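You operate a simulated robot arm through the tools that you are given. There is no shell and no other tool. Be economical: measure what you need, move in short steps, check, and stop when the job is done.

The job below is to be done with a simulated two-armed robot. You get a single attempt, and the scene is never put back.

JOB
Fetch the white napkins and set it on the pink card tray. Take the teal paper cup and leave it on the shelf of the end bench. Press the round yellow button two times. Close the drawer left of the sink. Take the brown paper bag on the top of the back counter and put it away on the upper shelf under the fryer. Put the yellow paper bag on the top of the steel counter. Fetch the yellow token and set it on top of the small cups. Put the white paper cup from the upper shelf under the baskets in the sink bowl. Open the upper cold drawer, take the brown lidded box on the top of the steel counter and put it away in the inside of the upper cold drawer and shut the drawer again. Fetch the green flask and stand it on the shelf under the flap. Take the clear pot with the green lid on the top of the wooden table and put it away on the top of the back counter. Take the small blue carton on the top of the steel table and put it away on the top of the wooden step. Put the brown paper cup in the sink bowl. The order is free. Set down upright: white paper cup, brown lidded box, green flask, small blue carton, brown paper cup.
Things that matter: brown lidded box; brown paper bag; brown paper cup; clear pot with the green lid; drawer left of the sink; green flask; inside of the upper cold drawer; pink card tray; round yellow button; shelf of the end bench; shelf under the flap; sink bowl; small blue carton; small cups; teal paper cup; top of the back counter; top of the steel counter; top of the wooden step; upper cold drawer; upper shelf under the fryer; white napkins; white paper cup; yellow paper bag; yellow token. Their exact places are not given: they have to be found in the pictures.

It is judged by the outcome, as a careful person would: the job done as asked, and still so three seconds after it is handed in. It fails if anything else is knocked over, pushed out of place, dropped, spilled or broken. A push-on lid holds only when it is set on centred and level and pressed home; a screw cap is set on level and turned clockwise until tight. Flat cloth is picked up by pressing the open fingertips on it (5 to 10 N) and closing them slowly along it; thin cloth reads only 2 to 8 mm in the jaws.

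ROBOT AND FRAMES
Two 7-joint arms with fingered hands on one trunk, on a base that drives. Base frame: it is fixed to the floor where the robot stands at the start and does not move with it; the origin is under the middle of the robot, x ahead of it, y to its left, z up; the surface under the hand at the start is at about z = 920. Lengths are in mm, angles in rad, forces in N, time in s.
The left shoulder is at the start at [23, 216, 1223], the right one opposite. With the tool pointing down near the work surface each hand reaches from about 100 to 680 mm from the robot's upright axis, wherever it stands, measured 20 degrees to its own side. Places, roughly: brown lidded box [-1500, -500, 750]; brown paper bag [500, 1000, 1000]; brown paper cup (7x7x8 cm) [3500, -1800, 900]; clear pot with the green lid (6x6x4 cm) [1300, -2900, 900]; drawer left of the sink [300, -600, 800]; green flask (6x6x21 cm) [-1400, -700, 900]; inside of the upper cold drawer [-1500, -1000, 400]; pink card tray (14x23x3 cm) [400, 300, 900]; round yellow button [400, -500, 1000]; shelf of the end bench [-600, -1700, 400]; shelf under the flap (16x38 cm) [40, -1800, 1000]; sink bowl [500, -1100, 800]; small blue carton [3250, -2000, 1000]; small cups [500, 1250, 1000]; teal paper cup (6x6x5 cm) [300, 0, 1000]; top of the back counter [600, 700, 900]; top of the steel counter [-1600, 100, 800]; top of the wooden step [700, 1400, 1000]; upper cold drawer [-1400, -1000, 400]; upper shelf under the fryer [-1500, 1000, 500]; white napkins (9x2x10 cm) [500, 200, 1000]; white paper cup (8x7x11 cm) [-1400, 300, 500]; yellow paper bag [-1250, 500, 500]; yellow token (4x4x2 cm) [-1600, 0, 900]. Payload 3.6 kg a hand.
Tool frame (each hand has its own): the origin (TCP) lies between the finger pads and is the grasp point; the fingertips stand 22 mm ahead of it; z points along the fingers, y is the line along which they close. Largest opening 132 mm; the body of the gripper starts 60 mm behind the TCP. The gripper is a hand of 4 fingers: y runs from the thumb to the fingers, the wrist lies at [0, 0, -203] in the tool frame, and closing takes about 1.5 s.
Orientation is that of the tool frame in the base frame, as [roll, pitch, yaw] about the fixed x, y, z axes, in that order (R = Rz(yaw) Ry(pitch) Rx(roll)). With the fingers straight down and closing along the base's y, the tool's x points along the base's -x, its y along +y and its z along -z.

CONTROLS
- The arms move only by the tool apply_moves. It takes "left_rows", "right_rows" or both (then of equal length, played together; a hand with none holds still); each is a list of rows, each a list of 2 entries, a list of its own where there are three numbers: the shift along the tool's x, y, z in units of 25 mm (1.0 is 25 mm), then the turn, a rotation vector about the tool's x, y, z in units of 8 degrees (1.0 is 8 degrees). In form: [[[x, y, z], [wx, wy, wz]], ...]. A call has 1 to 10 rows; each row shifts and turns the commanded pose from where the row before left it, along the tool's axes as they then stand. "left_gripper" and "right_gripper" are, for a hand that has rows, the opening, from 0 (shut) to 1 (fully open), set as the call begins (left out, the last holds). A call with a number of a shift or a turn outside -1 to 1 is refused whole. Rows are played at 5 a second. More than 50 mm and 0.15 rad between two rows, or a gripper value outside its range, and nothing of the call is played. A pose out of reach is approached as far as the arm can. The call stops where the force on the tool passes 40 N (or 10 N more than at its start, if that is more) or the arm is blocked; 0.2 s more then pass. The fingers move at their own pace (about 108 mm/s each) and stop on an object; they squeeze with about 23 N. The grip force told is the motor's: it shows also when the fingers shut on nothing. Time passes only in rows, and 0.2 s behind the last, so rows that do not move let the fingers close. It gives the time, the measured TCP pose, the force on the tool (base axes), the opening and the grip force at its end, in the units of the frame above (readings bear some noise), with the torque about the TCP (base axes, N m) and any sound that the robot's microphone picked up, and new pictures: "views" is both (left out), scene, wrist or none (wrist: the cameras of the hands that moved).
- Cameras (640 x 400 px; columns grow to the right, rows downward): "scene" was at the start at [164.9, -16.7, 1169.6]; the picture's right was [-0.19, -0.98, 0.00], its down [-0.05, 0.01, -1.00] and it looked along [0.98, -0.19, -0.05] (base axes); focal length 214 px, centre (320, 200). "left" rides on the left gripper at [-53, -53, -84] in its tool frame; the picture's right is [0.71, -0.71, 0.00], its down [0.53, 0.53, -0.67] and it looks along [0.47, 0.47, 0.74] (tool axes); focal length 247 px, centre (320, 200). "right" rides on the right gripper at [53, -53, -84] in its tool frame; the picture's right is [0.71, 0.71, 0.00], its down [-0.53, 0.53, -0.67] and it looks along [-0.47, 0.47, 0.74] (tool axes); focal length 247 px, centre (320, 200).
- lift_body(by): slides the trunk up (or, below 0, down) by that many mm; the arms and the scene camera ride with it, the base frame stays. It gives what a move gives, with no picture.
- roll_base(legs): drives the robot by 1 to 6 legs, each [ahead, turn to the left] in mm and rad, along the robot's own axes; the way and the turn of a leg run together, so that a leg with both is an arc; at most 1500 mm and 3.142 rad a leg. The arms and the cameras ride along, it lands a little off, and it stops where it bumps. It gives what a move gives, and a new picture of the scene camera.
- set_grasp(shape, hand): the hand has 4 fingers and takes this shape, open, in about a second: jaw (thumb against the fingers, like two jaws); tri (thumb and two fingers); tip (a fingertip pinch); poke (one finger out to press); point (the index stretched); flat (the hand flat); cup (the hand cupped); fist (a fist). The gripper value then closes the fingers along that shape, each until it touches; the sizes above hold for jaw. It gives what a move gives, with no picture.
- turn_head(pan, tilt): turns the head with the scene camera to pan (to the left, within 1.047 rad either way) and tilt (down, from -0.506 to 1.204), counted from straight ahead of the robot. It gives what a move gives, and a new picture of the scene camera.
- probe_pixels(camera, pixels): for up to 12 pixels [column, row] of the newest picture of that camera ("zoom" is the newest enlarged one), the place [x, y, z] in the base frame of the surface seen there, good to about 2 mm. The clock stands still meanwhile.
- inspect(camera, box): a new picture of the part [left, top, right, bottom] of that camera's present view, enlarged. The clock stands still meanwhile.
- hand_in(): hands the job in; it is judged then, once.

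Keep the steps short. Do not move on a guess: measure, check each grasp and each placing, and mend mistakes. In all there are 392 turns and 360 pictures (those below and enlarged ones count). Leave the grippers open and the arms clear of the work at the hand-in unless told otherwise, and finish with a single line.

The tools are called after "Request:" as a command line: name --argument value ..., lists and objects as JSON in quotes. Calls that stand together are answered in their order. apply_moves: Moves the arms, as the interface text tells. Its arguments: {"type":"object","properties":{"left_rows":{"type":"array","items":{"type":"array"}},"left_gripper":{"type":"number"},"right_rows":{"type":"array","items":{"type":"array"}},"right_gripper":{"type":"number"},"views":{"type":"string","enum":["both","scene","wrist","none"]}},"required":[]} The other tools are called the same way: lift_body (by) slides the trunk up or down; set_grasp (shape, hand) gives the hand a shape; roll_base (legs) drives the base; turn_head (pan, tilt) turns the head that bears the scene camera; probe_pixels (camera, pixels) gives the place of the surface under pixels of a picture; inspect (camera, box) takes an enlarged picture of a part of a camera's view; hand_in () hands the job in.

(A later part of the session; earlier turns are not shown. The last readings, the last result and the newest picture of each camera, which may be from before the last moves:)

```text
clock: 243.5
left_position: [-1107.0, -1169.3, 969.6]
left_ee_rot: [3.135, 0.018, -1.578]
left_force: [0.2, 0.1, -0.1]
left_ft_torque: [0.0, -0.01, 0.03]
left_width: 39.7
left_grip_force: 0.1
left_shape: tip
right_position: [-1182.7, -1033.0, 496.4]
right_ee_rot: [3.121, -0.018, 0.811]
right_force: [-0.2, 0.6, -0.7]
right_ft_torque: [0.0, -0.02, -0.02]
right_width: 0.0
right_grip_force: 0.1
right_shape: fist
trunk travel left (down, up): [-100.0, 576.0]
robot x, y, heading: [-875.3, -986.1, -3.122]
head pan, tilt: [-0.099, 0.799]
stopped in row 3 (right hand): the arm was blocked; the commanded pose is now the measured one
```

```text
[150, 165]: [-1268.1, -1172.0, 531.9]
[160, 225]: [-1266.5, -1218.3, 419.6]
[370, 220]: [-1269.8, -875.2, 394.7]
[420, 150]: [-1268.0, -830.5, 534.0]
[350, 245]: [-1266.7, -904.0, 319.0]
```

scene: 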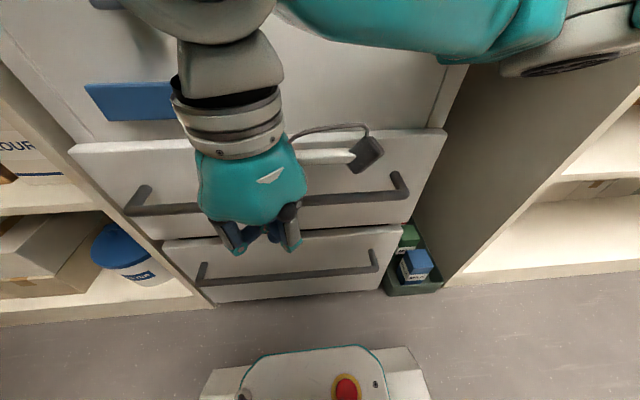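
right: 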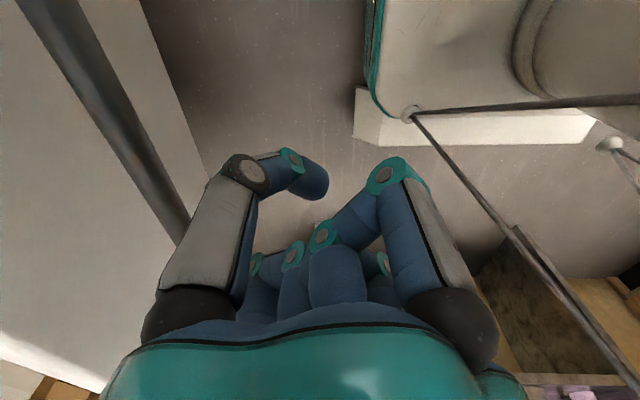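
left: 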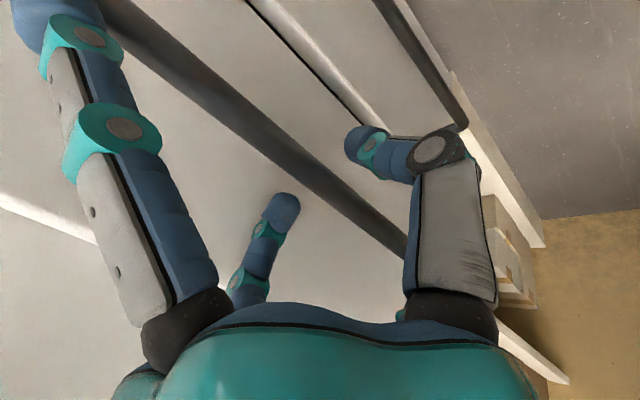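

Request:
roll_base --legs '[[-110, 0]]'

Request:
lift_body --by 400

Request:
set_grasp --hand "right" --shape "jaw"

Request:
turn_head --pan -0.4 --tilt 0.5

```text
clock: 244.7
left_position: [-1006.3, -1165.4, 965.5]
left_ee_rot: [-3.137, 0.018, -1.578]
left_force: [-1.2, 0.4, -0.1]
left_ft_torque: [0.02, 0.01, 0.0]
left_width: 39.7
left_grip_force: 0.2
left_shape: tip
right_position: [-1080.1, -1028.6, 490.5]
right_ee_rot: [3.118, -0.021, 0.802]
right_force: [0.7, -0.9, -0.8]
right_ft_torque: [0.01, 0.0, 0.0]
right_width: 0.3
right_grip_force: 0.1
right_shape: fist
trunk travel left (down, up): [-100.0, 576.0]
robot x, y, heading: [-761.8, -985.2, -3.124]
head pan, tilt: [-0.099, 0.799]
```

scene: 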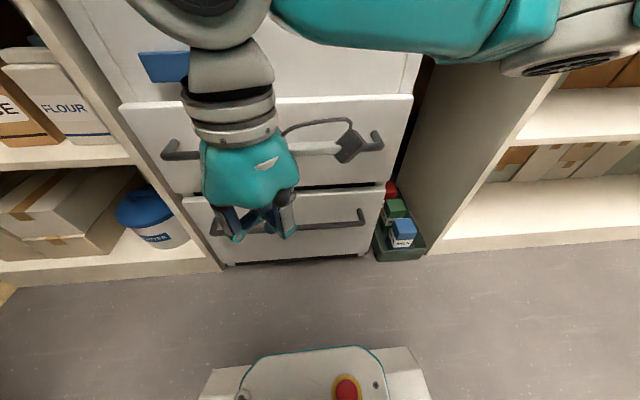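

```text
clock: 248.6
left_position: [-1005.9, -1165.2, 1366.6]
left_ee_rot: [-3.137, 0.02, -1.578]
left_force: [-0.7, -1.0, 0.0]
left_ft_torque: [-0.01, 0.0, 0.0]
left_width: 39.5
left_grip_force: 0.1
left_shape: tip
right_position: [-1081.1, -1028.9, 891.3]
right_ee_rot: [3.12, -0.021, 0.802]
right_force: [-0.2, -0.2, -0.7]
right_ft_torque: [0.02, 0.04, -0.02]
right_width: 0.0
right_grip_force: 0.0
right_shape: fist
trunk travel left (down, up): [-500.0, 176.0]
robot x, y, heading: [-764.1, -984.8, -3.124]
head pan, tilt: [-0.099, 0.799]
```

```text
clock: 249.5
left_position: [-1005.1, -1164.0, 1365.8]
left_ee_rot: [-3.137, 0.02, -1.577]
left_force: [0.1, -0.7, -1.1]
left_ft_torque: [-0.03, -0.01, -0.01]
left_width: 39.4
left_grip_force: 0.1
left_shape: tip
right_position: [-1079.3, -1028.4, 890.9]
right_ee_rot: [3.119, -0.02, 0.804]
right_force: [-0.1, -0.5, 0.5]
right_ft_torque: [0.0, 0.01, 0.0]
right_width: 103.7
right_grip_force: 0.1
right_shape: jaw
trunk travel left (down, up): [-500.0, 176.0]
robot x, y, heading: [-765.2, -984.7, -3.127]
head pan, tilt: [-0.099, 0.799]
```

```text
clock: 250.3
left_position: [-1004.4, -1163.8, 1365.6]
left_ee_rot: [-3.137, 0.018, -1.577]
left_force: [-0.3, -0.8, -0.3]
left_ft_torque: [0.02, 0.01, 0.0]
left_width: 39.7
left_grip_force: 0.0
left_shape: tip
right_position: [-1080.7, -1028.3, 891.0]
right_ee_rot: [3.119, -0.021, 0.802]
right_force: [0.1, 0.7, -0.9]
right_ft_torque: [0.01, 0.0, -0.02]
right_width: 103.8
right_grip_force: 0.1
right_shape: jaw
trunk travel left (down, up): [-500.0, 176.0]
robot x, y, heading: [-764.7, -983.7, -3.123]
head pan, tilt: [-0.4, 0.499]
```

scene: 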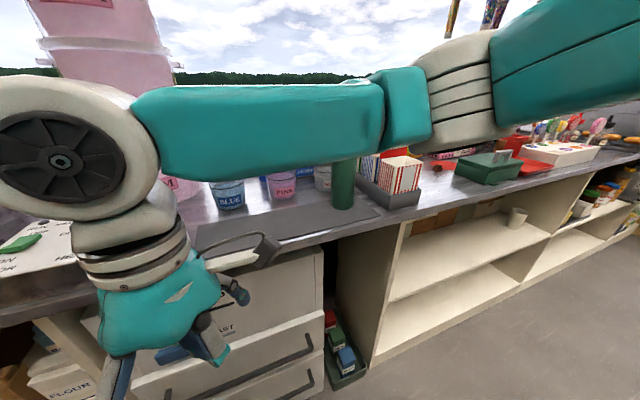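

Request:
apply_moves --right_rows '[[[0, 0, -1], [0, 0, 0]], [[0, 0, -1], [0, 0, 0]], [[0, 0, -1], [0, 0, 0]], [[0, 0, -1], [0, 0, 0]], [[0, 0, -1], [0, 0, 0]], [[0, 0, -1], [0, 0, 0]], [[0, 0, -1], [0, 0, 0]], [[0, 0, -1], [0, 0, 0]], [[0, 0, -1], [0, 0, 0]], [[0, 0, -1], [0, 0, 0]]]' --views "none" --right_gripper 0.8

Request:
apply_moves --right_rows '[[[0.07, -1, -1], [0, 0, 0]], [[0.07, -1, -1], [0, 0, 0]], [[0.07, -1, -1], [0, 0, 0]], [[0.07, -1, 0], [0, 0, 0]], [[0.07, -1, 0], [0, 0, 0]], [[0.07, -1, 0], [0, 0, 0]], [[0.07, -1, 0], [0, 0, 0]], [[0.07, -1, 0], [0, 0, 0]], [[0.07, -1, 0], [0, 0, 0]], [[0.07, -1, 0], [0, 0, 0]]]'

```text
clock: 252.5
left_position: [-1004.4, -1164.8, 1367.4]
left_ee_rot: [-3.136, 0.019, -1.577]
left_force: [-0.1, -1.6, 0.5]
left_ft_torque: [0.0, 0.02, 0.01]
left_width: 39.8
left_grip_force: 0.0
left_shape: tip
right_position: [-1089.9, -1027.2, 1142.2]
right_ee_rot: [3.119, -0.022, 0.802]
right_force: [0.4, -0.4, -0.5]
right_ft_torque: [0.03, -0.01, -0.01]
right_width: 86.7
right_grip_force: 0.0
right_shape: jaw
trunk travel left (down, up): [-500.0, 176.0]
robot x, y, heading: [-763.1, -984.5, -3.125]
head pan, tilt: [-0.4, 0.499]
```

```text
clock: 254.7
left_position: [-1006.4, -1163.5, 1365.6]
left_ee_rot: [-3.136, 0.02, -1.579]
left_force: [0.1, -0.5, -0.8]
left_ft_torque: [-0.04, -0.02, 0.02]
left_width: 39.4
left_grip_force: 0.0
left_shape: tip
right_position: [-1257.6, -838.8, 1210.4]
right_ee_rot: [3.117, -0.021, 0.805]
right_force: [0.2, 0.8, 0.5]
right_ft_torque: [0.01, 0.0, -0.04]
right_width: 86.6
right_grip_force: 0.0
right_shape: jaw
trunk travel left (down, up): [-500.0, 176.0]
robot x, y, heading: [-759.2, -984.4, -3.126]
head pan, tilt: [-0.4, 0.499]
```

scene: 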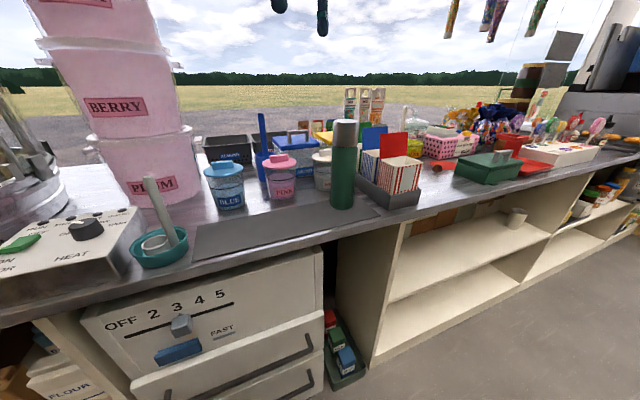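
right: 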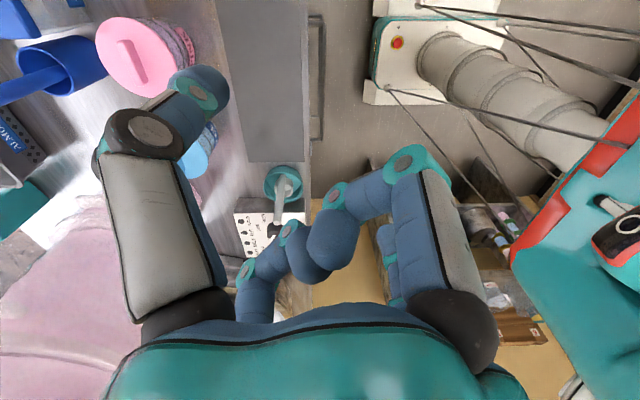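

Request:
probe_pixels --camera "scene" --pixels '[[345, 124], [345, 135], [335, 160], [352, 160], [343, 200], [325, 180], [365, 180]]'

Request:
set_grasp --hand "right" --shape "jaw"

Request:
apply_moves --right_rows '[[[0, -0.3, 0], [0, 0, 0]], [[0, -0.3, 0], [0, 0, 0]], [[0, 0, 0], [0, 0, 0]]]' --right_gripper 0.8 --views "wrist"

```text
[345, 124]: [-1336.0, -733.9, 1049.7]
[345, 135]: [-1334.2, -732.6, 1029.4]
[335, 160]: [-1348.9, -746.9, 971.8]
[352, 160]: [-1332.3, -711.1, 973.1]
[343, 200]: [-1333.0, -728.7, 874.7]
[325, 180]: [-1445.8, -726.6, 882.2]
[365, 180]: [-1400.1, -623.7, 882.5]
```

```text
clock: 255.6
left_position: [-1005.4, -1164.3, 1365.5]
left_ee_rot: [-3.136, 0.019, -1.578]
left_force: [0.8, -0.1, 0.1]
left_ft_torque: [-0.03, 0.0, 0.01]
left_width: 39.6
left_grip_force: 0.1
left_shape: tip
right_position: [-1257.2, -840.7, 1211.1]
right_ee_rot: [3.119, -0.02, 0.805]
right_force: [0.8, -0.3, 0.3]
right_ft_torque: [0.0, 0.02, -0.03]
right_width: 104.1
right_grip_force: 0.0
right_shape: jaw
trunk travel left (down, up): [-500.0, 176.0]
robot x, y, heading: [-766.3, -983.3, -3.124]
head pan, tilt: [-0.4, 0.499]
```

```text
clock: 256.4
left_position: [-1006.5, -1164.9, 1365.4]
left_ee_rot: [-3.138, 0.019, -1.578]
left_force: [0.0, -0.4, 1.1]
left_ft_torque: [-0.03, -0.01, 0.04]
left_width: 39.6
left_grip_force: 0.0
left_shape: tip
right_position: [-1269.2, -829.7, 1210.9]
right_ee_rot: [3.12, -0.023, 0.806]
right_force: [-0.5, 0.3, -0.2]
right_ft_torque: [0.08, 0.02, -0.01]
right_width: 86.5
right_grip_force: 0.1
right_shape: jaw
trunk travel left (down, up): [-500.0, 176.0]
robot x, y, heading: [-761.5, -982.5, -3.122]
head pan, tilt: [-0.4, 0.499]
```

right: 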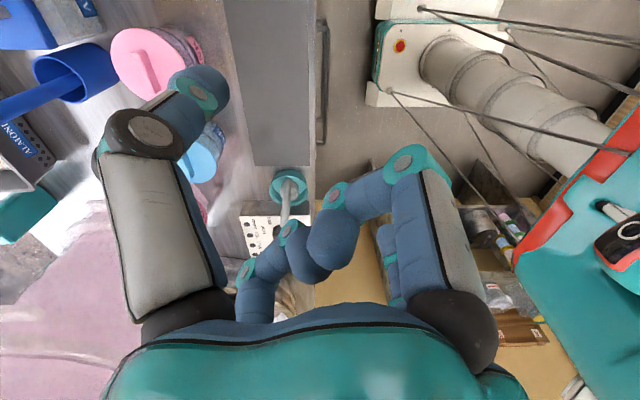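

The fingers look tangled after the fist. I open them through the flat shape first.

Request:
set_grasp --hand "right" --shape "flat"

Request:
inspect --camera "right" --box '[0, 0, 640, 400]'

```text
clock: 257.3
left_position: [-1005.8, -1164.0, 1366.3]
left_ee_rot: [-3.137, 0.018, -1.578]
left_force: [-0.5, -0.5, -0.6]
left_ft_torque: [-0.01, -0.01, -0.04]
left_width: 39.8
left_grip_force: 0.1
left_shape: tip
right_position: [-1269.2, -828.3, 1211.4]
right_ee_rot: [3.119, -0.021, 0.804]
right_force: [-0.5, 0.4, -0.3]
right_ft_torque: [0.03, -0.03, 0.01]
right_width: 126.2
right_grip_force: 0.0
right_shape: flat
trunk travel left (down, up): [-500.0, 176.0]
robot x, y, heading: [-764.2, -987.1, -3.123]
head pan, tilt: [-0.4, 0.499]
```

```text
1.00 times, centred on (320, 200) of right (not enlarged: the box is as wide or as high as the picture)
```

zoom: 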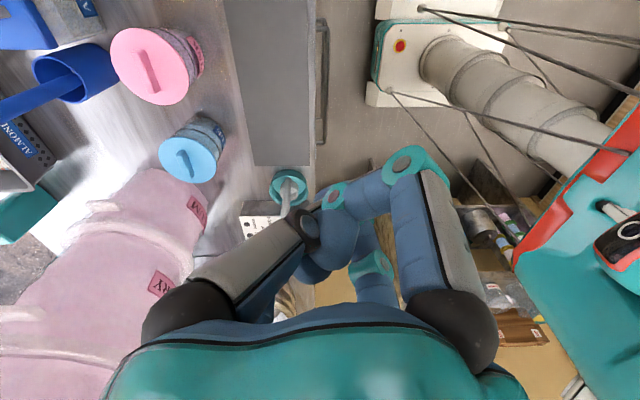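

Request:
set_grasp --hand "right" --shape "tip"

Request:
inspect --camera "right" --box '[0, 0, 640, 400]'

```text
clock: 258.2
left_position: [-1006.3, -1165.5, 1365.5]
left_ee_rot: [-3.136, 0.019, -1.578]
left_force: [0.0, 0.1, -0.1]
left_ft_torque: [0.01, 0.01, 0.0]
left_width: 39.5
left_grip_force: 0.1
left_shape: tip
right_position: [-1269.6, -830.6, 1211.7]
right_ee_rot: [3.118, -0.022, 0.801]
right_force: [-0.1, 0.1, -0.2]
right_ft_torque: [-0.02, 0.03, -0.02]
right_width: 132.1
right_grip_force: 0.1
right_shape: tip
trunk travel left (down, up): [-500.0, 176.0]
robot x, y, heading: [-766.6, -990.0, -3.122]
head pan, tilt: [-0.4, 0.499]
```

```text
1.00 times, centred on (320, 200) of right (not enlarged: the box is as wide or as high as the picture)
```

zoom: 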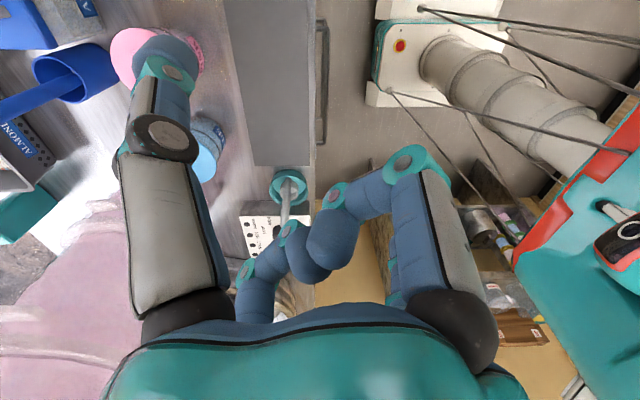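

Request:
set_grasp --hand "right" --shape "fist"

Request:
set_grasp --hand "right" --shape "poke"

Request:
set_grasp --hand "right" --shape "jaw"

Request:
inspect --camera "right" --box '[0, 0, 640, 400]'

```text
clock: 259.1
left_position: [-1006.0, -1165.8, 1366.1]
left_ee_rot: [-3.136, 0.02, -1.578]
left_force: [0.7, 0.6, -0.1]
left_ft_torque: [0.01, 0.0, -0.01]
left_width: 39.7
left_grip_force: 0.1
left_shape: tip
right_position: [-1269.8, -830.5, 1211.6]
right_ee_rot: [3.117, -0.021, 0.804]
right_force: [0.7, 0.3, -0.1]
right_ft_torque: [0.0, 0.01, -0.02]
right_width: 0.0
right_grip_force: 0.0
right_shape: fist
trunk travel left (down, up): [-500.0, 176.0]
robot x, y, heading: [-766.9, -984.5, -3.125]
head pan, tilt: [-0.4, 0.499]
```

```text
clock: 260.0
left_position: [-1005.9, -1164.8, 1366.2]
left_ee_rot: [-3.136, 0.02, -1.577]
left_force: [-0.5, -0.4, 0.1]
left_ft_torque: [-0.02, -0.02, -0.01]
left_width: 39.4
left_grip_force: 0.1
left_shape: tip
right_position: [-1269.6, -830.8, 1211.8]
right_ee_rot: [3.119, -0.021, 0.802]
right_force: [0.6, -0.7, -0.5]
right_ft_torque: [0.0, 0.0, 0.01]
right_width: 0.0
right_grip_force: 0.1
right_shape: poke
trunk travel left (down, up): [-500.0, 176.0]
robot x, y, heading: [-765.6, -985.6, -3.123]
head pan, tilt: [-0.4, 0.499]
```

```text
clock: 260.9
left_position: [-1005.4, -1164.3, 1365.2]
left_ee_rot: [-3.136, 0.018, -1.577]
left_force: [-0.4, -0.2, -0.1]
left_ft_torque: [-0.02, 0.01, 0.03]
left_width: 39.5
left_grip_force: 0.1
left_shape: tip
right_position: [-1269.8, -829.7, 1211.2]
right_ee_rot: [3.118, -0.021, 0.803]
right_force: [0.2, -0.8, 0.0]
right_ft_torque: [0.0, -0.02, 0.03]
right_width: 132.0
right_grip_force: 0.0
right_shape: jaw
trunk travel left (down, up): [-500.0, 176.0]
robot x, y, heading: [-766.2, -983.7, -3.127]
head pan, tilt: [-0.4, 0.499]
```

```text
1.00 times, centred on (320, 200) of right (not enlarged: the box is as wide or as high as the picture)
```

zoom: 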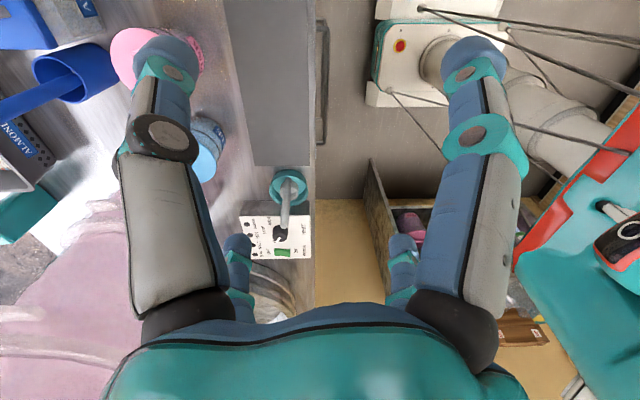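

Request:
apply_moves --right_rows '[[[0.11, -0.95, 0], [0, 0, 0]], [[0.11, -0.95, 0], [0, 0, 0]], [[0.11, -0.95, 0], [0, 0, 0]], [[0.11, -0.95, 0], [0, 0, 0]], [[0.11, -0.95, 0], [0, 0, 0]], [[0.11, -0.95, 0.5], [0.1, 0.1, 0]]]' --right_gripper 0.75

```text
clock: 262.3
left_position: [-1006.3, -1165.0, 1364.7]
left_ee_rot: [-3.135, 0.019, -1.577]
left_force: [0.1, 0.1, 0.3]
left_ft_torque: [0.0, 0.01, -0.01]
left_width: 39.6
left_grip_force: 0.0
left_shape: tip
right_position: [-1361.7, -720.6, 1195.7]
right_ee_rot: [3.131, -0.037, 0.806]
right_force: [-0.8, 0.1, 0.4]
right_ft_torque: [0.02, 0.01, 0.0]
right_width: 99.4
right_grip_force: 0.1
right_shape: jaw
trunk travel left (down, up): [-500.0, 176.0]
robot x, y, heading: [-760.2, -983.2, -3.123]
head pan, tilt: [-0.4, 0.499]
```

scene: 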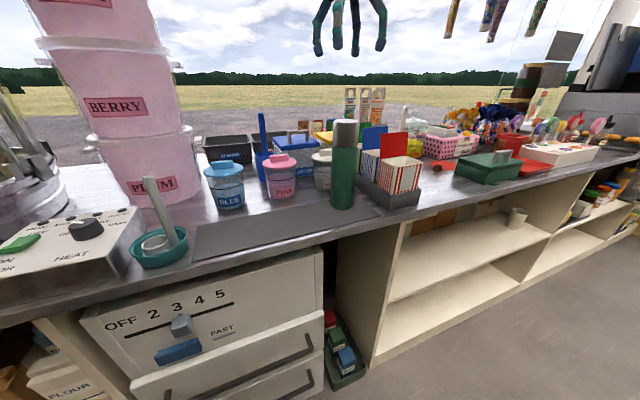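
right: 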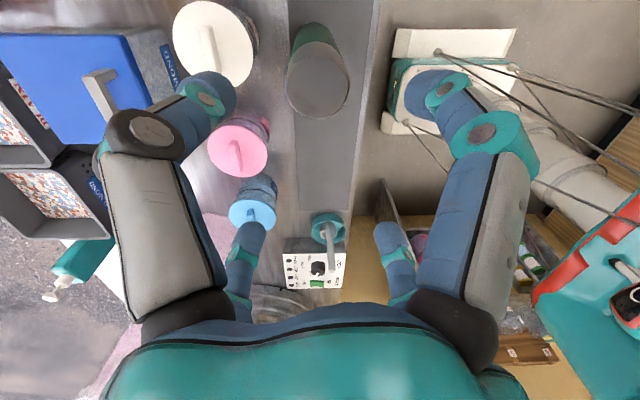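

Request:
probe_pixels --camera "right" --pixels '[[318, 80], [290, 80], [346, 80], [318, 48], [318, 112]]'

Request:
apply_moves --right_rows '[[[0, 0, 0.5], [0.076, -0.265, 0]], [[0, 0, 0.5], [0, 0, 0]]]' --views "none"

```text
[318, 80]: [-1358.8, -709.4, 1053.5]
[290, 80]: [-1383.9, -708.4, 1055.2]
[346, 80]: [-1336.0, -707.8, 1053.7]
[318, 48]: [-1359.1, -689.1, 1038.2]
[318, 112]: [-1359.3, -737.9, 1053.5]
```

```text
clock: 262.9
left_position: [-1006.3, -1164.2, 1365.1]
left_ee_rot: [-3.136, 0.019, -1.579]
left_force: [-0.5, 0.6, 0.8]
left_ft_torque: [-0.04, 0.0, 0.01]
left_width: 39.3
left_grip_force: 0.0
left_shape: tip
right_position: [-1362.5, -720.9, 1168.6]
right_ee_rot: [-3.139, 0.002, 0.802]
right_force: [-0.2, 0.2, 0.0]
right_ft_torque: [-0.03, 0.01, -0.02]
right_width: 99.3
right_grip_force: 0.0
right_shape: jaw
trunk travel left (down, up): [-500.0, 176.0]
robot x, y, heading: [-762.3, -985.8, -3.129]
head pan, tilt: [-0.4, 0.499]
```

Request:
apply_moves --right_rows '[[[0.2, -0.08, 0.9], [0, 0, 0]], [[0, 0, 0.9], [0, 0, 0]], [[0, 0, 0.9], [0, 0, 0]], [[0, 0, 0.9], [0, 0, 0]], [[0, 0, 0.9], [0, 0, 0]], [[0, 0, 0.9], [0, 0, 0]], [[0, 0, 0.9], [0, 0, 0]]]'

```text
clock: 264.5
left_position: [-1005.5, -1163.9, 1366.6]
left_ee_rot: [-3.138, 0.02, -1.58]
left_force: [-0.3, 0.6, 0.1]
left_ft_torque: [-0.05, -0.01, 0.0]
left_width: 39.5
left_grip_force: 0.1
left_shape: tip
right_position: [-1359.1, -715.6, 1011.8]
right_ee_rot: [-3.14, 0.003, 0.803]
right_force: [0.3, -0.6, 0.7]
right_ft_torque: [0.02, 0.0, -0.03]
right_width: 99.4
right_grip_force: 0.1
right_shape: jaw
trunk travel left (down, up): [-500.0, 176.0]
robot x, y, heading: [-763.0, -983.5, -3.121]
head pan, tilt: [-0.4, 0.499]
```

scene: 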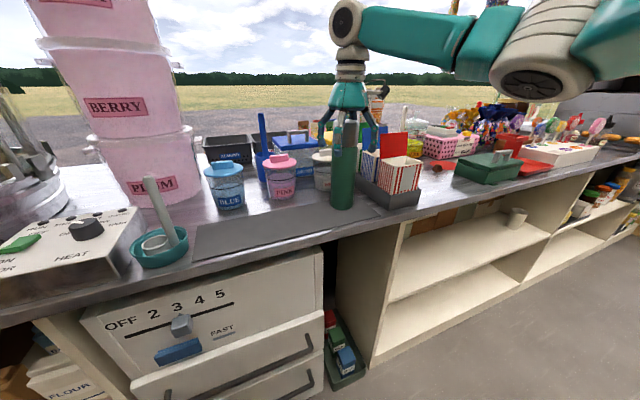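
right: 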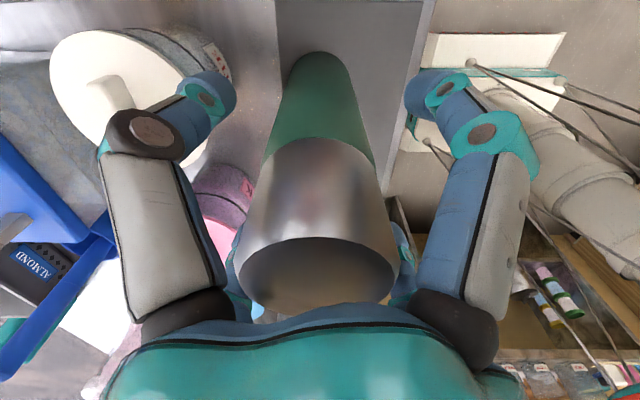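

Well centred. Close on the flask and lift.

Request:
apply_moves --right_rows '[[[0, 0, 0], [0, 0, 0]], [[0, 0, 0], [0, 0, 0]], [[0, 0, 0], [0, 0, 0]], [[0, 0, 0], [0, 0, 0]], [[0, 0, 0], [0, 0, 0]]]' --right_gripper 0.2 --views "none"

Request:
apply_moves --right_rows '[[[0, 0, -0.5], [0, 0, 0]], [[0, 0, -0.8], [0, 0, 0]], [[0, 0, -0.8], [0, 0, 0]], [[0, 0, -0.8], [0, 0, 0]], [[0, 0, -0.8], [0, 0, 0]], [[0, 0, -0.8], [0, 0, 0]], [[0, 0, -0.8], [0, 0, 0]], [[0, 0, -0.8], [0, 0, 0]], [[0, 0, -0.8], [0, 0, 0]], [[0, 0, -0.8], [0, 0, 0]]]'

```text
clock: 265.7
left_position: [-1005.2, -1165.3, 1364.9]
left_ee_rot: [-3.137, 0.018, -1.579]
left_force: [-0.5, 1.0, 0.0]
left_ft_torque: [-0.02, -0.06, 0.0]
left_width: 39.5
left_grip_force: 0.0
left_shape: tip
right_position: [-1358.4, -715.5, 1013.5]
right_ee_rot: [-3.139, 0.001, 0.804]
right_force: [-1.7, -0.1, 3.5]
right_ft_torque: [-0.04, 0.09, 0.02]
right_width: 49.3
right_grip_force: 23.1
right_shape: jaw
trunk travel left (down, up): [-500.0, 176.0]
robot x, y, heading: [-763.7, -987.3, -3.122]
head pan, tilt: [-0.4, 0.499]
```

```text
clock: 267.9
left_position: [-1006.2, -1164.6, 1365.7]
left_ee_rot: [-3.134, 0.018, -1.576]
left_force: [-0.4, 0.6, -0.4]
left_ft_torque: [0.0, -0.03, 0.01]
left_width: 39.7
left_grip_force: 0.0
left_shape: tip
right_position: [-1358.3, -715.7, 1204.7]
right_ee_rot: [-3.139, 0.001, 0.802]
right_force: [0.2, -0.1, -3.7]
right_ft_torque: [0.01, -0.05, -0.01]
right_width: 48.7
right_grip_force: 23.5
right_shape: jaw
trunk travel left (down, up): [-500.0, 176.0]
robot x, y, heading: [-766.7, -986.4, -3.119]
head pan, tilt: [-0.4, 0.499]
```

scene: 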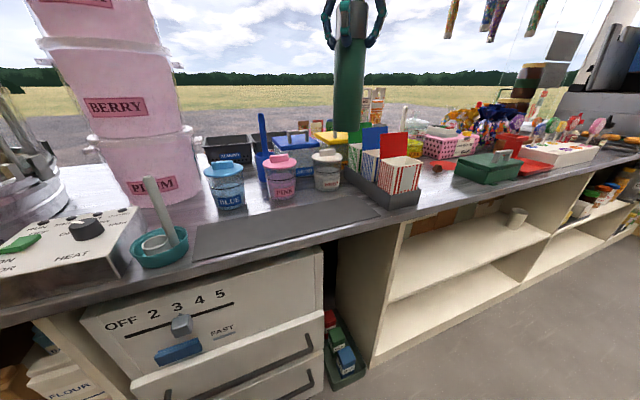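
right: 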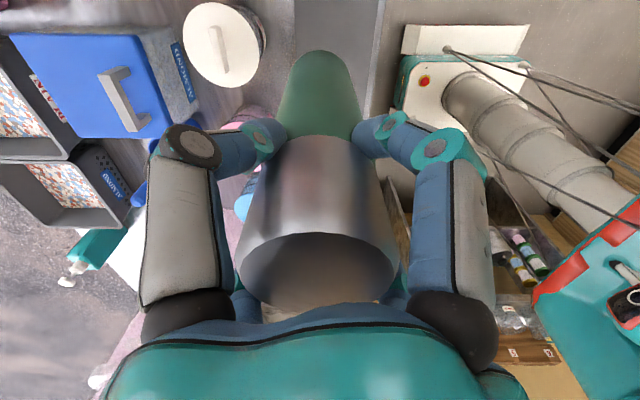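

Request:
apply_moves --right_rows '[[[0.8, 0.82, -0.3], [0, 0, 0]], [[0.8, 0.82, -0.3], [0, 0, 0]], [[0.8, 0.82, -0.3], [0, 0, 0]], [[0.8, 0.82, -0.3], [0, 0, 0]], [[0.8, 0.82, -0.3], [0, 0, 0]], [[0.8, 0.82, -0.3], [0, 0, 0]], [[0.8, 0.82, -0.3], [0, 0, 0]]]' --views "none"

Request:
roll_base --legs '[[-150, 0], [0, 0.9], [0, 0.9], [0, 0.94]]'

```text
clock: 269.5
left_position: [-1005.4, -1163.8, 1366.4]
left_ee_rot: [-3.136, 0.02, -1.578]
left_force: [-0.1, 1.2, 0.3]
left_ft_torque: [0.0, 0.02, 0.01]
left_width: 39.7
left_grip_force: 0.0
left_shape: tip
right_position: [-1155.3, -713.0, 1255.7]
right_ee_rot: [-3.141, 0.002, 0.803]
right_force: [0.0, 0.4, -4.5]
right_ft_torque: [-0.01, -0.04, -0.01]
right_width: 48.6
right_grip_force: 23.0
right_shape: jaw
trunk travel left (down, up): [-500.0, 176.0]
robot x, y, heading: [-766.2, -987.6, -3.12]
head pan, tilt: [-0.4, 0.499]
```

```text
clock: 273.1
left_position: [-634.4, -1285.6, 1365.6]
left_ee_rot: [-3.138, 0.021, -0.727]
left_force: [-0.2, -1.0, -0.2]
left_ft_torque: [0.02, 0.03, 0.02]
left_width: 39.7
left_grip_force: 0.2
left_shape: tip
right_position: [-1073.5, -1100.7, 1256.1]
right_ee_rot: [-3.141, -0.002, 1.654]
right_force: [1.1, -0.4, -3.2]
right_ft_torque: [0.04, 0.01, -0.01]
right_width: 48.0
right_grip_force: 23.6
right_shape: jaw
trunk travel left (down, up): [-500.0, 176.0]
robot x, y, heading: [-636.1, -963.6, -2.262]
head pan, tilt: [-0.4, 0.499]
stopped in leg 2: the robot was blocked; the commanded pose is now the measured one
```

scene: 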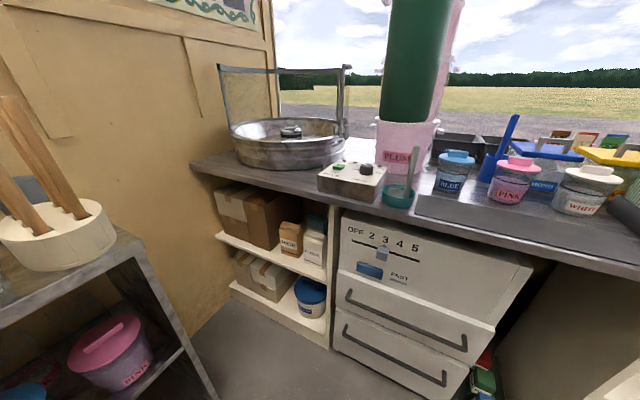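

Request:
roll_base --legs '[[0, 0.6], [0, 0.6], [0, 0.68]]'

```text
clock: 276.2
left_position: [-388.9, -1164.7, 1367.8]
left_ee_rot: [-3.139, 0.02, 0.146]
left_force: [0.4, 0.6, 0.0]
left_ft_torque: [-0.01, 0.05, 0.01]
left_width: 39.5
left_grip_force: 0.0
left_shape: tip
right_position: [-810.7, -1385.6, 1256.6]
right_ee_rot: [-3.138, -0.005, 2.527]
right_force: [0.7, 1.3, -4.6]
right_ft_torque: [-0.03, 0.03, 0.01]
right_width: 47.9
right_grip_force: 23.4
right_shape: jaw
trunk travel left (down, up): [-500.0, 176.0]
robot x, y, heading: [-680.5, -963.1, -1.376]
head pan, tilt: [-0.4, 0.499]
stopped in leg 2: the robot was blocked; the commanded pose is now the measured one
```

scene: 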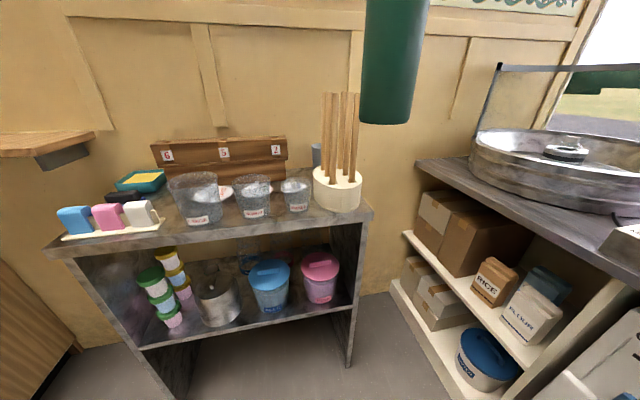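

Request:
roll_base --legs '[[0, 0.45], [0, 0.466], [690, 0]]'

```text
clock: 279.2
left_position: [-334.6, -886.2, 1367.8]
left_ee_rot: [-3.14, 0.021, 0.984]
left_force: [1.0, 0.2, -0.9]
left_ft_torque: [-0.03, 0.0, 0.03]
left_width: 39.6
left_grip_force: 0.0
left_shape: tip
right_position: [-454.2, -1347.5, 1256.3]
right_ee_rot: [-3.136, -0.005, -2.92]
right_force: [0.6, 0.7, -4.3]
right_ft_torque: [-0.01, 0.0, 0.02]
right_width: 47.7
right_grip_force: 22.9
right_shape: jaw
trunk travel left (down, up): [-500.0, 176.0]
robot x, y, heading: [-700.0, -995.9, -0.523]
head pan, tilt: [-0.4, 0.499]
stopped in leg 2: the robot was blocked; the commanded pose is now the measured one
```

scene: 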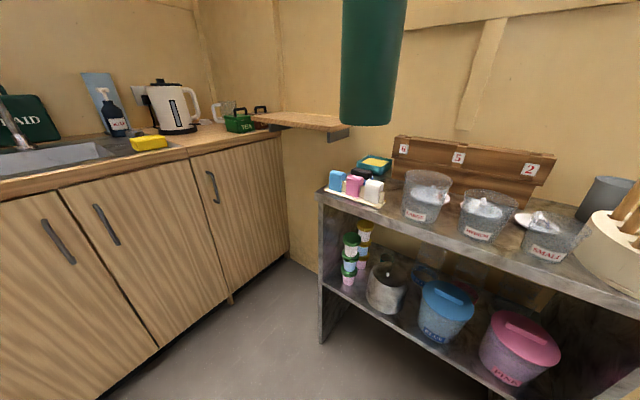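

Request:
roll_base --legs '[[350, 0.1], [300, 0.0]]'

Request:
roll_base --legs '[[0, -0.55]]'

Request:
roll_base --legs '[[0, -0.55]]'

```text
clock: 283.1
left_position: [241.6, -1142.8, 1367.9]
left_ee_rot: [-3.137, 0.017, 1.083]
left_force: [-1.0, 0.1, -0.1]
left_ft_torque: [0.01, 0.05, -0.02]
left_width: 39.5
left_grip_force: 0.0
left_shape: tip
right_position: [170.0, -1613.9, 1255.9]
right_ee_rot: [3.141, -0.003, -2.819]
right_force: [0.3, -0.2, -4.0]
right_ft_torque: [-0.01, 0.01, 0.0]
right_width: 47.8
right_grip_force: 22.8
right_shape: jaw
trunk travel left (down, up): [-500.0, 176.0]
robot x, y, heading: [-101.5, -1277.5, -0.429]
head pan, tilt: [-0.4, 0.499]
```

scene: 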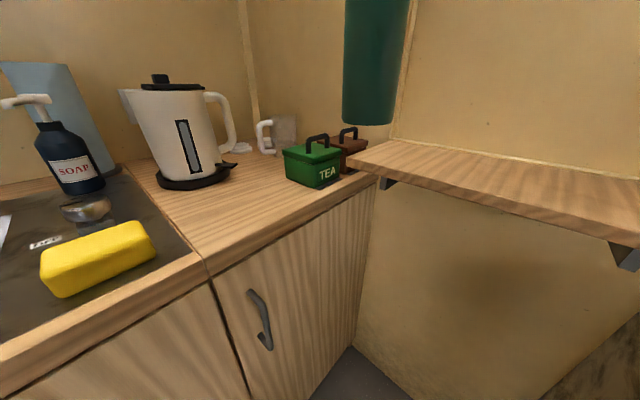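

```text
clock: 285.1
left_position: [264.5, -1344.8, 1369.8]
left_ee_rot: [-3.137, 0.017, 0.532]
left_force: [0.0, 0.1, 0.6]
left_ft_torque: [-0.02, -0.01, -0.02]
left_width: 39.7
left_grip_force: 0.1
left_shape: tip
right_position: [-42.9, -1709.4, 1256.8]
right_ee_rot: [-3.14, -0.002, 2.914]
right_force: [-0.7, -0.4, -4.1]
right_ft_torque: [0.0, 0.02, 0.02]
right_width: 47.8
right_grip_force: 23.2
right_shape: jaw
trunk travel left (down, up): [-500.0, 176.0]
robot x, y, heading: [-83.7, -1268.9, -0.978]
head pan, tilt: [-0.4, 0.499]
```

scene: 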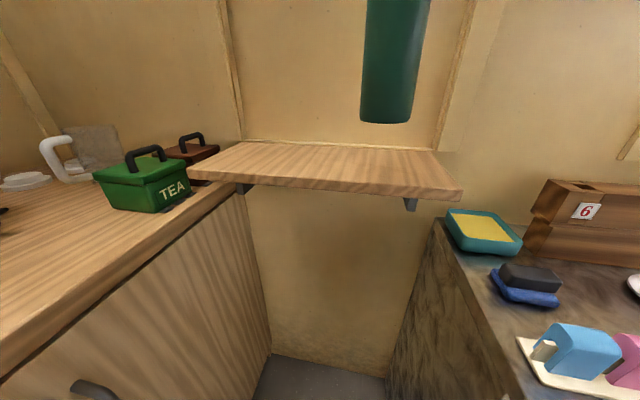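

```text
clock: 287.0
left_position: [176.2, -1514.4, 1370.4]
left_ee_rot: [-3.137, 0.016, -0.001]
left_force: [0.5, -0.1, -0.5]
left_ft_torque: [-0.02, 0.0, 0.01]
left_width: 39.7
left_grip_force: 0.1
left_shape: tip
right_position: [-273.7, -1670.1, 1257.0]
right_ee_rot: [-3.141, -0.004, 2.38]
right_force: [0.5, -0.3, -4.2]
right_ft_torque: [0.0, 0.0, -0.03]
right_width: 47.8
right_grip_force: 23.0
right_shape: jaw
trunk travel left (down, up): [-500.0, 176.0]
robot x, y, heading: [-60.0, -1267.9, -1.506]
head pan, tilt: [-0.4, 0.499]
```

scene: 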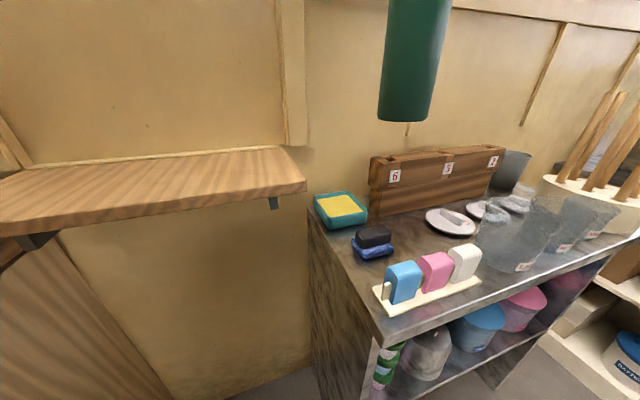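

Request:
probe_pixels --camera "scene" --pixels '[[298, 183], [275, 152], [170, 180], [100, 200], [40, 180], [200, 160], [250, 170], [20, 215]]'

```text
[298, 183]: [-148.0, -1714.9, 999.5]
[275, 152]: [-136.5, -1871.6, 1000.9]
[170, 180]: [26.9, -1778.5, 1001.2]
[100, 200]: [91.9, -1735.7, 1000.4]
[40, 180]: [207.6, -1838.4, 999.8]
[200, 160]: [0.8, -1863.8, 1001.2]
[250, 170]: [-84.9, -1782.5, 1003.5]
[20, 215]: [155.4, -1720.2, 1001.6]
```

Request:
apply_moves --right_rows '[[[-0.98, 0.31, 0], [0, 0, 0]], [[-0.98, 0.31, 0], [0, 0, 0]], [[-0.98, 0.31, 0], [0, 0, 0]], [[-0.98, 0.31, 0], [0, 0, 0]], [[-0.98, 0.31, 0], [0, 0, 0]], [[-0.98, 0.31, 0], [0, 0, 0]], [[-0.98, 0.31, 0], [0, 0, 0]], [[-0.98, 0.31, 0], [0, 0, 0]], [[-0.98, 0.31, 0], [0, 0, 0]], [[-0.98, 0.31, 0], [0, 0, 0]]]' --views "none"

Request:
apply_moves --right_rows '[[[-0.98, 0.31, 0.8], [0, 0, 0]], [[0, 0, 0.8], [0, 0, 0]], [[0, 0, 0.8], [0, 0, 0]], [[0, 0, 0.6], [0, 0, 0]]]'

```text
clock: 289.2
left_position: [178.9, -1512.4, 1370.1]
left_ee_rot: [-3.139, 0.019, -0.002]
left_force: [-0.4, 0.5, -0.7]
left_ft_torque: [-0.01, 0.03, -0.01]
left_width: 39.5
left_grip_force: 0.1
left_shape: tip
right_position: [-40.8, -1781.2, 1257.5]
right_ee_rot: [-3.139, -0.005, 2.379]
right_force: [0.7, -0.9, -3.7]
right_ft_torque: [-0.02, 0.04, -0.03]
right_width: 47.9
right_grip_force: 22.9
right_shape: jaw
trunk travel left (down, up): [-500.0, 176.0]
robot x, y, heading: [-57.2, -1267.4, -1.501]
head pan, tilt: [-0.4, 0.499]
```

```text
clock: 290.2
left_position: [176.2, -1513.4, 1370.8]
left_ee_rot: [-3.138, 0.018, -0.002]
left_force: [0.7, -0.9, -0.2]
left_ft_torque: [0.0, -0.03, -0.02]
left_width: 39.7
left_grip_force: 0.1
left_shape: tip
right_position: [-20.2, -1794.7, 1183.7]
right_ee_rot: [3.141, -0.003, 2.379]
right_force: [0.5, -0.7, -4.1]
right_ft_torque: [0.03, -0.02, -0.03]
right_width: 47.7
right_grip_force: 22.6
right_shape: jaw
trunk travel left (down, up): [-500.0, 176.0]
robot x, y, heading: [-59.8, -1272.2, -1.499]
head pan, tilt: [-0.4, 0.499]
```

scene: 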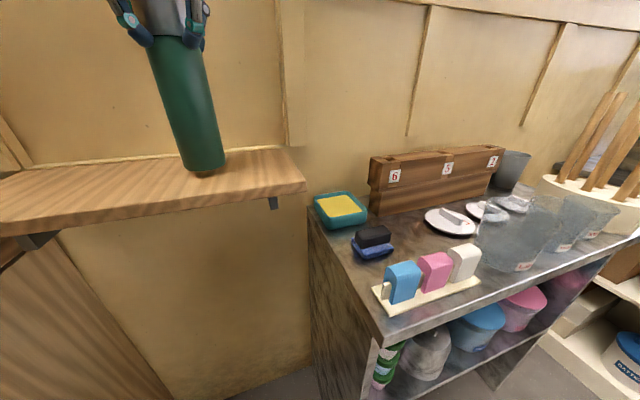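
right: 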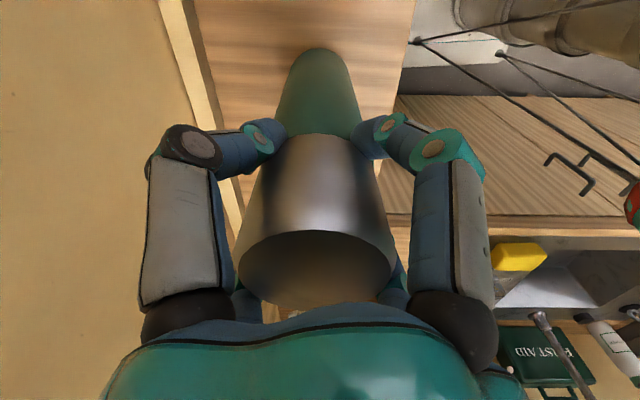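

Flask hovers ~15 mm over the shelf, well inside it. Lower until contact.

Request:
apply_moves --right_rows '[[[0, 0, 0.35], [0, 0, 0]], [[0, 0, 0.15], [0, 0, 0]], [[0, 0, 0.08], [0, 0, 0]]]' --views "none"

Request:
apply_moves --right_rows '[[[0, 0, 0.08], [0, 0, 0]]]' --views "none"

```text
clock: 291.0
left_position: [176.4, -1511.4, 1370.3]
left_ee_rot: [-3.139, 0.017, -0.002]
left_force: [-0.4, 0.0, -0.6]
left_ft_torque: [-0.01, 0.0, -0.01]
left_width: 39.6
left_grip_force: 0.0
left_shape: tip
right_position: [-19.3, -1793.0, 1171.2]
right_ee_rot: [-3.138, 0.001, 2.378]
right_force: [-2.5, -1.0, 11.7]
right_ft_torque: [-0.08, -0.02, -0.02]
right_width: 47.9
right_grip_force: 22.5
right_shape: jaw
trunk travel left (down, up): [-500.0, 176.0]
robot x, y, heading: [-60.0, -1269.5, -1.503]
head pan, tilt: [-0.4, 0.499]
```

```text
clock: 291.4
left_position: [176.3, -1511.1, 1370.9]
left_ee_rot: [-3.14, 0.018, -0.002]
left_force: [0.7, 0.1, -0.3]
left_ft_torque: [-0.01, 0.01, 0.0]
left_width: 39.5
left_grip_force: 0.0
left_shape: tip
right_position: [-19.2, -1792.8, 1170.0]
right_ee_rot: [-3.137, 0.003, 2.379]
right_force: [-2.1, -3.4, 27.0]
right_ft_torque: [-0.17, -0.01, -0.03]
right_width: 48.2
right_grip_force: 22.9
right_shape: jaw
trunk travel left (down, up): [-500.0, 176.0]
robot x, y, heading: [-57.0, -1268.8, -1.505]
head pan, tilt: [-0.4, 0.499]
```

Request:
apply_moves --right_rows '[[[0, 0, -0.08], [0, 0, 0]], [[0, 0, 0], [0, 0, 0]]]' --views "none"

Request:
apply_moves --right_rows '[[[0, 0, 0], [0, 0, 0]], [[0, 0, 0], [0, 0, 0]], [[0, 0, 0], [0, 0, 0]], [[0, 0, -0.5], [0, 0, 0]], [[0, 0, -1], [0, 0, 0]], [[0, 0, -1], [0, 0, 0]], [[0, 0, -1], [0, 0, 0]], [[0, 0, -1], [0, 0, 0]]]' --right_gripper 0.75

```text
clock: 292.0
left_position: [177.7, -1510.4, 1369.8]
left_ee_rot: [-3.139, 0.019, -0.001]
left_force: [-0.4, 0.1, -0.2]
left_ft_torque: [0.02, -0.01, -0.02]
left_width: 39.6
left_grip_force: 0.1
left_shape: tip
right_position: [-20.8, -1790.9, 1170.8]
right_ee_rot: [-3.138, 0.001, 2.378]
right_force: [-1.3, -5.4, 26.9]
right_ft_torque: [-0.33, -0.06, -0.01]
right_width: 48.6
right_grip_force: 22.9
right_shape: jaw
trunk travel left (down, up): [-500.0, 176.0]
robot x, y, heading: [-60.7, -1268.0, -1.496]
head pan, tilt: [-0.4, 0.499]
```

```text
clock: 294.0
left_position: [177.1, -1513.1, 1370.1]
left_ee_rot: [-3.139, 0.018, -0.003]
left_force: [-0.2, -0.1, 0.4]
left_ft_torque: [0.01, -0.05, 0.01]
left_width: 39.7
left_grip_force: 0.1
left_shape: tip
right_position: [-47.3, -1810.2, 1252.0]
right_ee_rot: [3.092, -0.037, 2.319]
right_force: [0.1, -0.3, 0.2]
right_ft_torque: [-0.01, 0.0, 0.02]
right_width: 99.0
right_grip_force: 0.2
right_shape: jaw
trunk travel left (down, up): [-500.0, 176.0]
robot x, y, heading: [-57.7, -1267.4, -1.501]
head pan, tilt: [-0.4, 0.499]
stopped in row 8 (right hand): the arm was blocked; the commanded pose is now the measured one
```

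scene: 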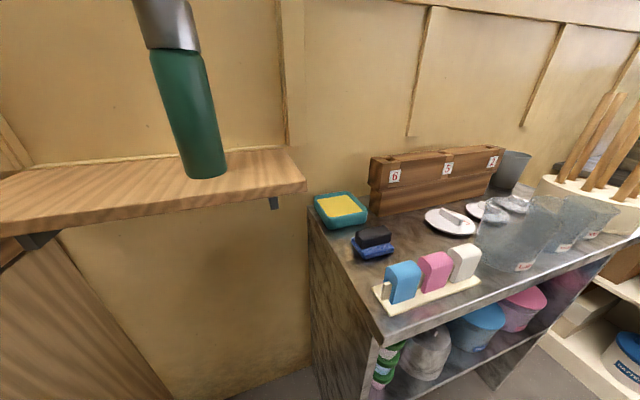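
right: 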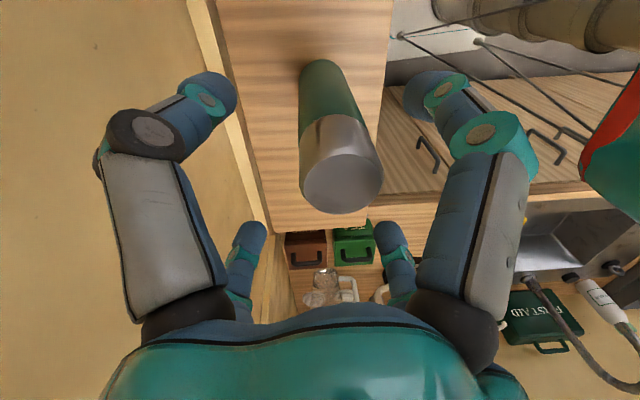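

Request:
apply_moves --right_rows '[[[0.6, 0.56, 0], [0, 0, 0]], [[0.6, 0.56, 0], [0, 0, 0]], [[0.8, 0.75, 0], [0, 0, 0]], [[0.8, 0.75, 0], [0, 0, 0]], [[0.8, 0.75, 0], [0, 0, 0]], [[0.8, 0.75, 0], [0.35, 0.27, 0]]]'

Request:
probe_pixels --camera "scene" --pixels '[[190, 100], [205, 165], [170, 30]]'

```text
clock: 295.2
left_position: [176.1, -1510.4, 1371.9]
left_ee_rot: [3.141, 0.017, -0.001]
left_force: [-1.0, 0.3, 0.5]
left_ft_torque: [-0.03, 0.04, 0.01]
left_width: 39.7
left_grip_force: 0.0
left_shape: tip
right_position: [-74.1, -1802.0, 1329.7]
right_ee_rot: [3.029, 0.052, 2.178]
right_force: [0.1, 0.6, -0.6]
right_ft_torque: [-0.01, 0.03, -0.02]
right_width: 98.8
right_grip_force: 0.0
right_shape: jaw
right hand out of reach, approached as far as the arm can: row 1, 2, 3, 4, 5
trunk travel left (down, up): [-500.0, 176.0]
robot x, y, heading: [-58.3, -1269.4, -1.499]
head pan, tilt: [-0.4, 0.499]
stopped in row 5 (right hand): the arm was blocked; the commanded pose is now the measured one
```

scene: 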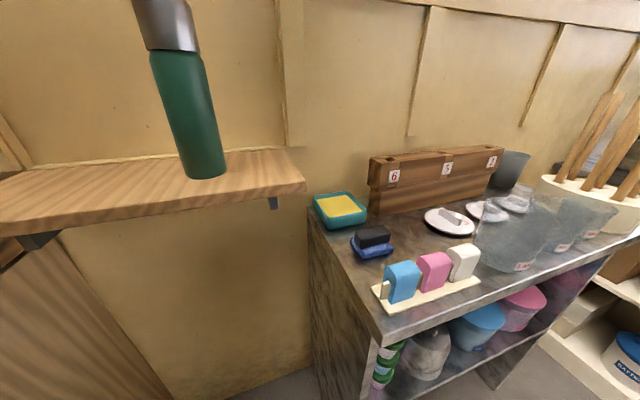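
right: 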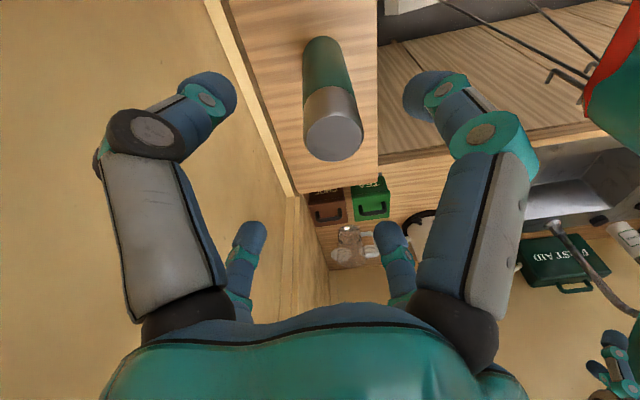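

```text
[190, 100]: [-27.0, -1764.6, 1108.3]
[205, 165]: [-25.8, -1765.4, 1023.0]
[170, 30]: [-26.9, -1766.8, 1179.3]
```

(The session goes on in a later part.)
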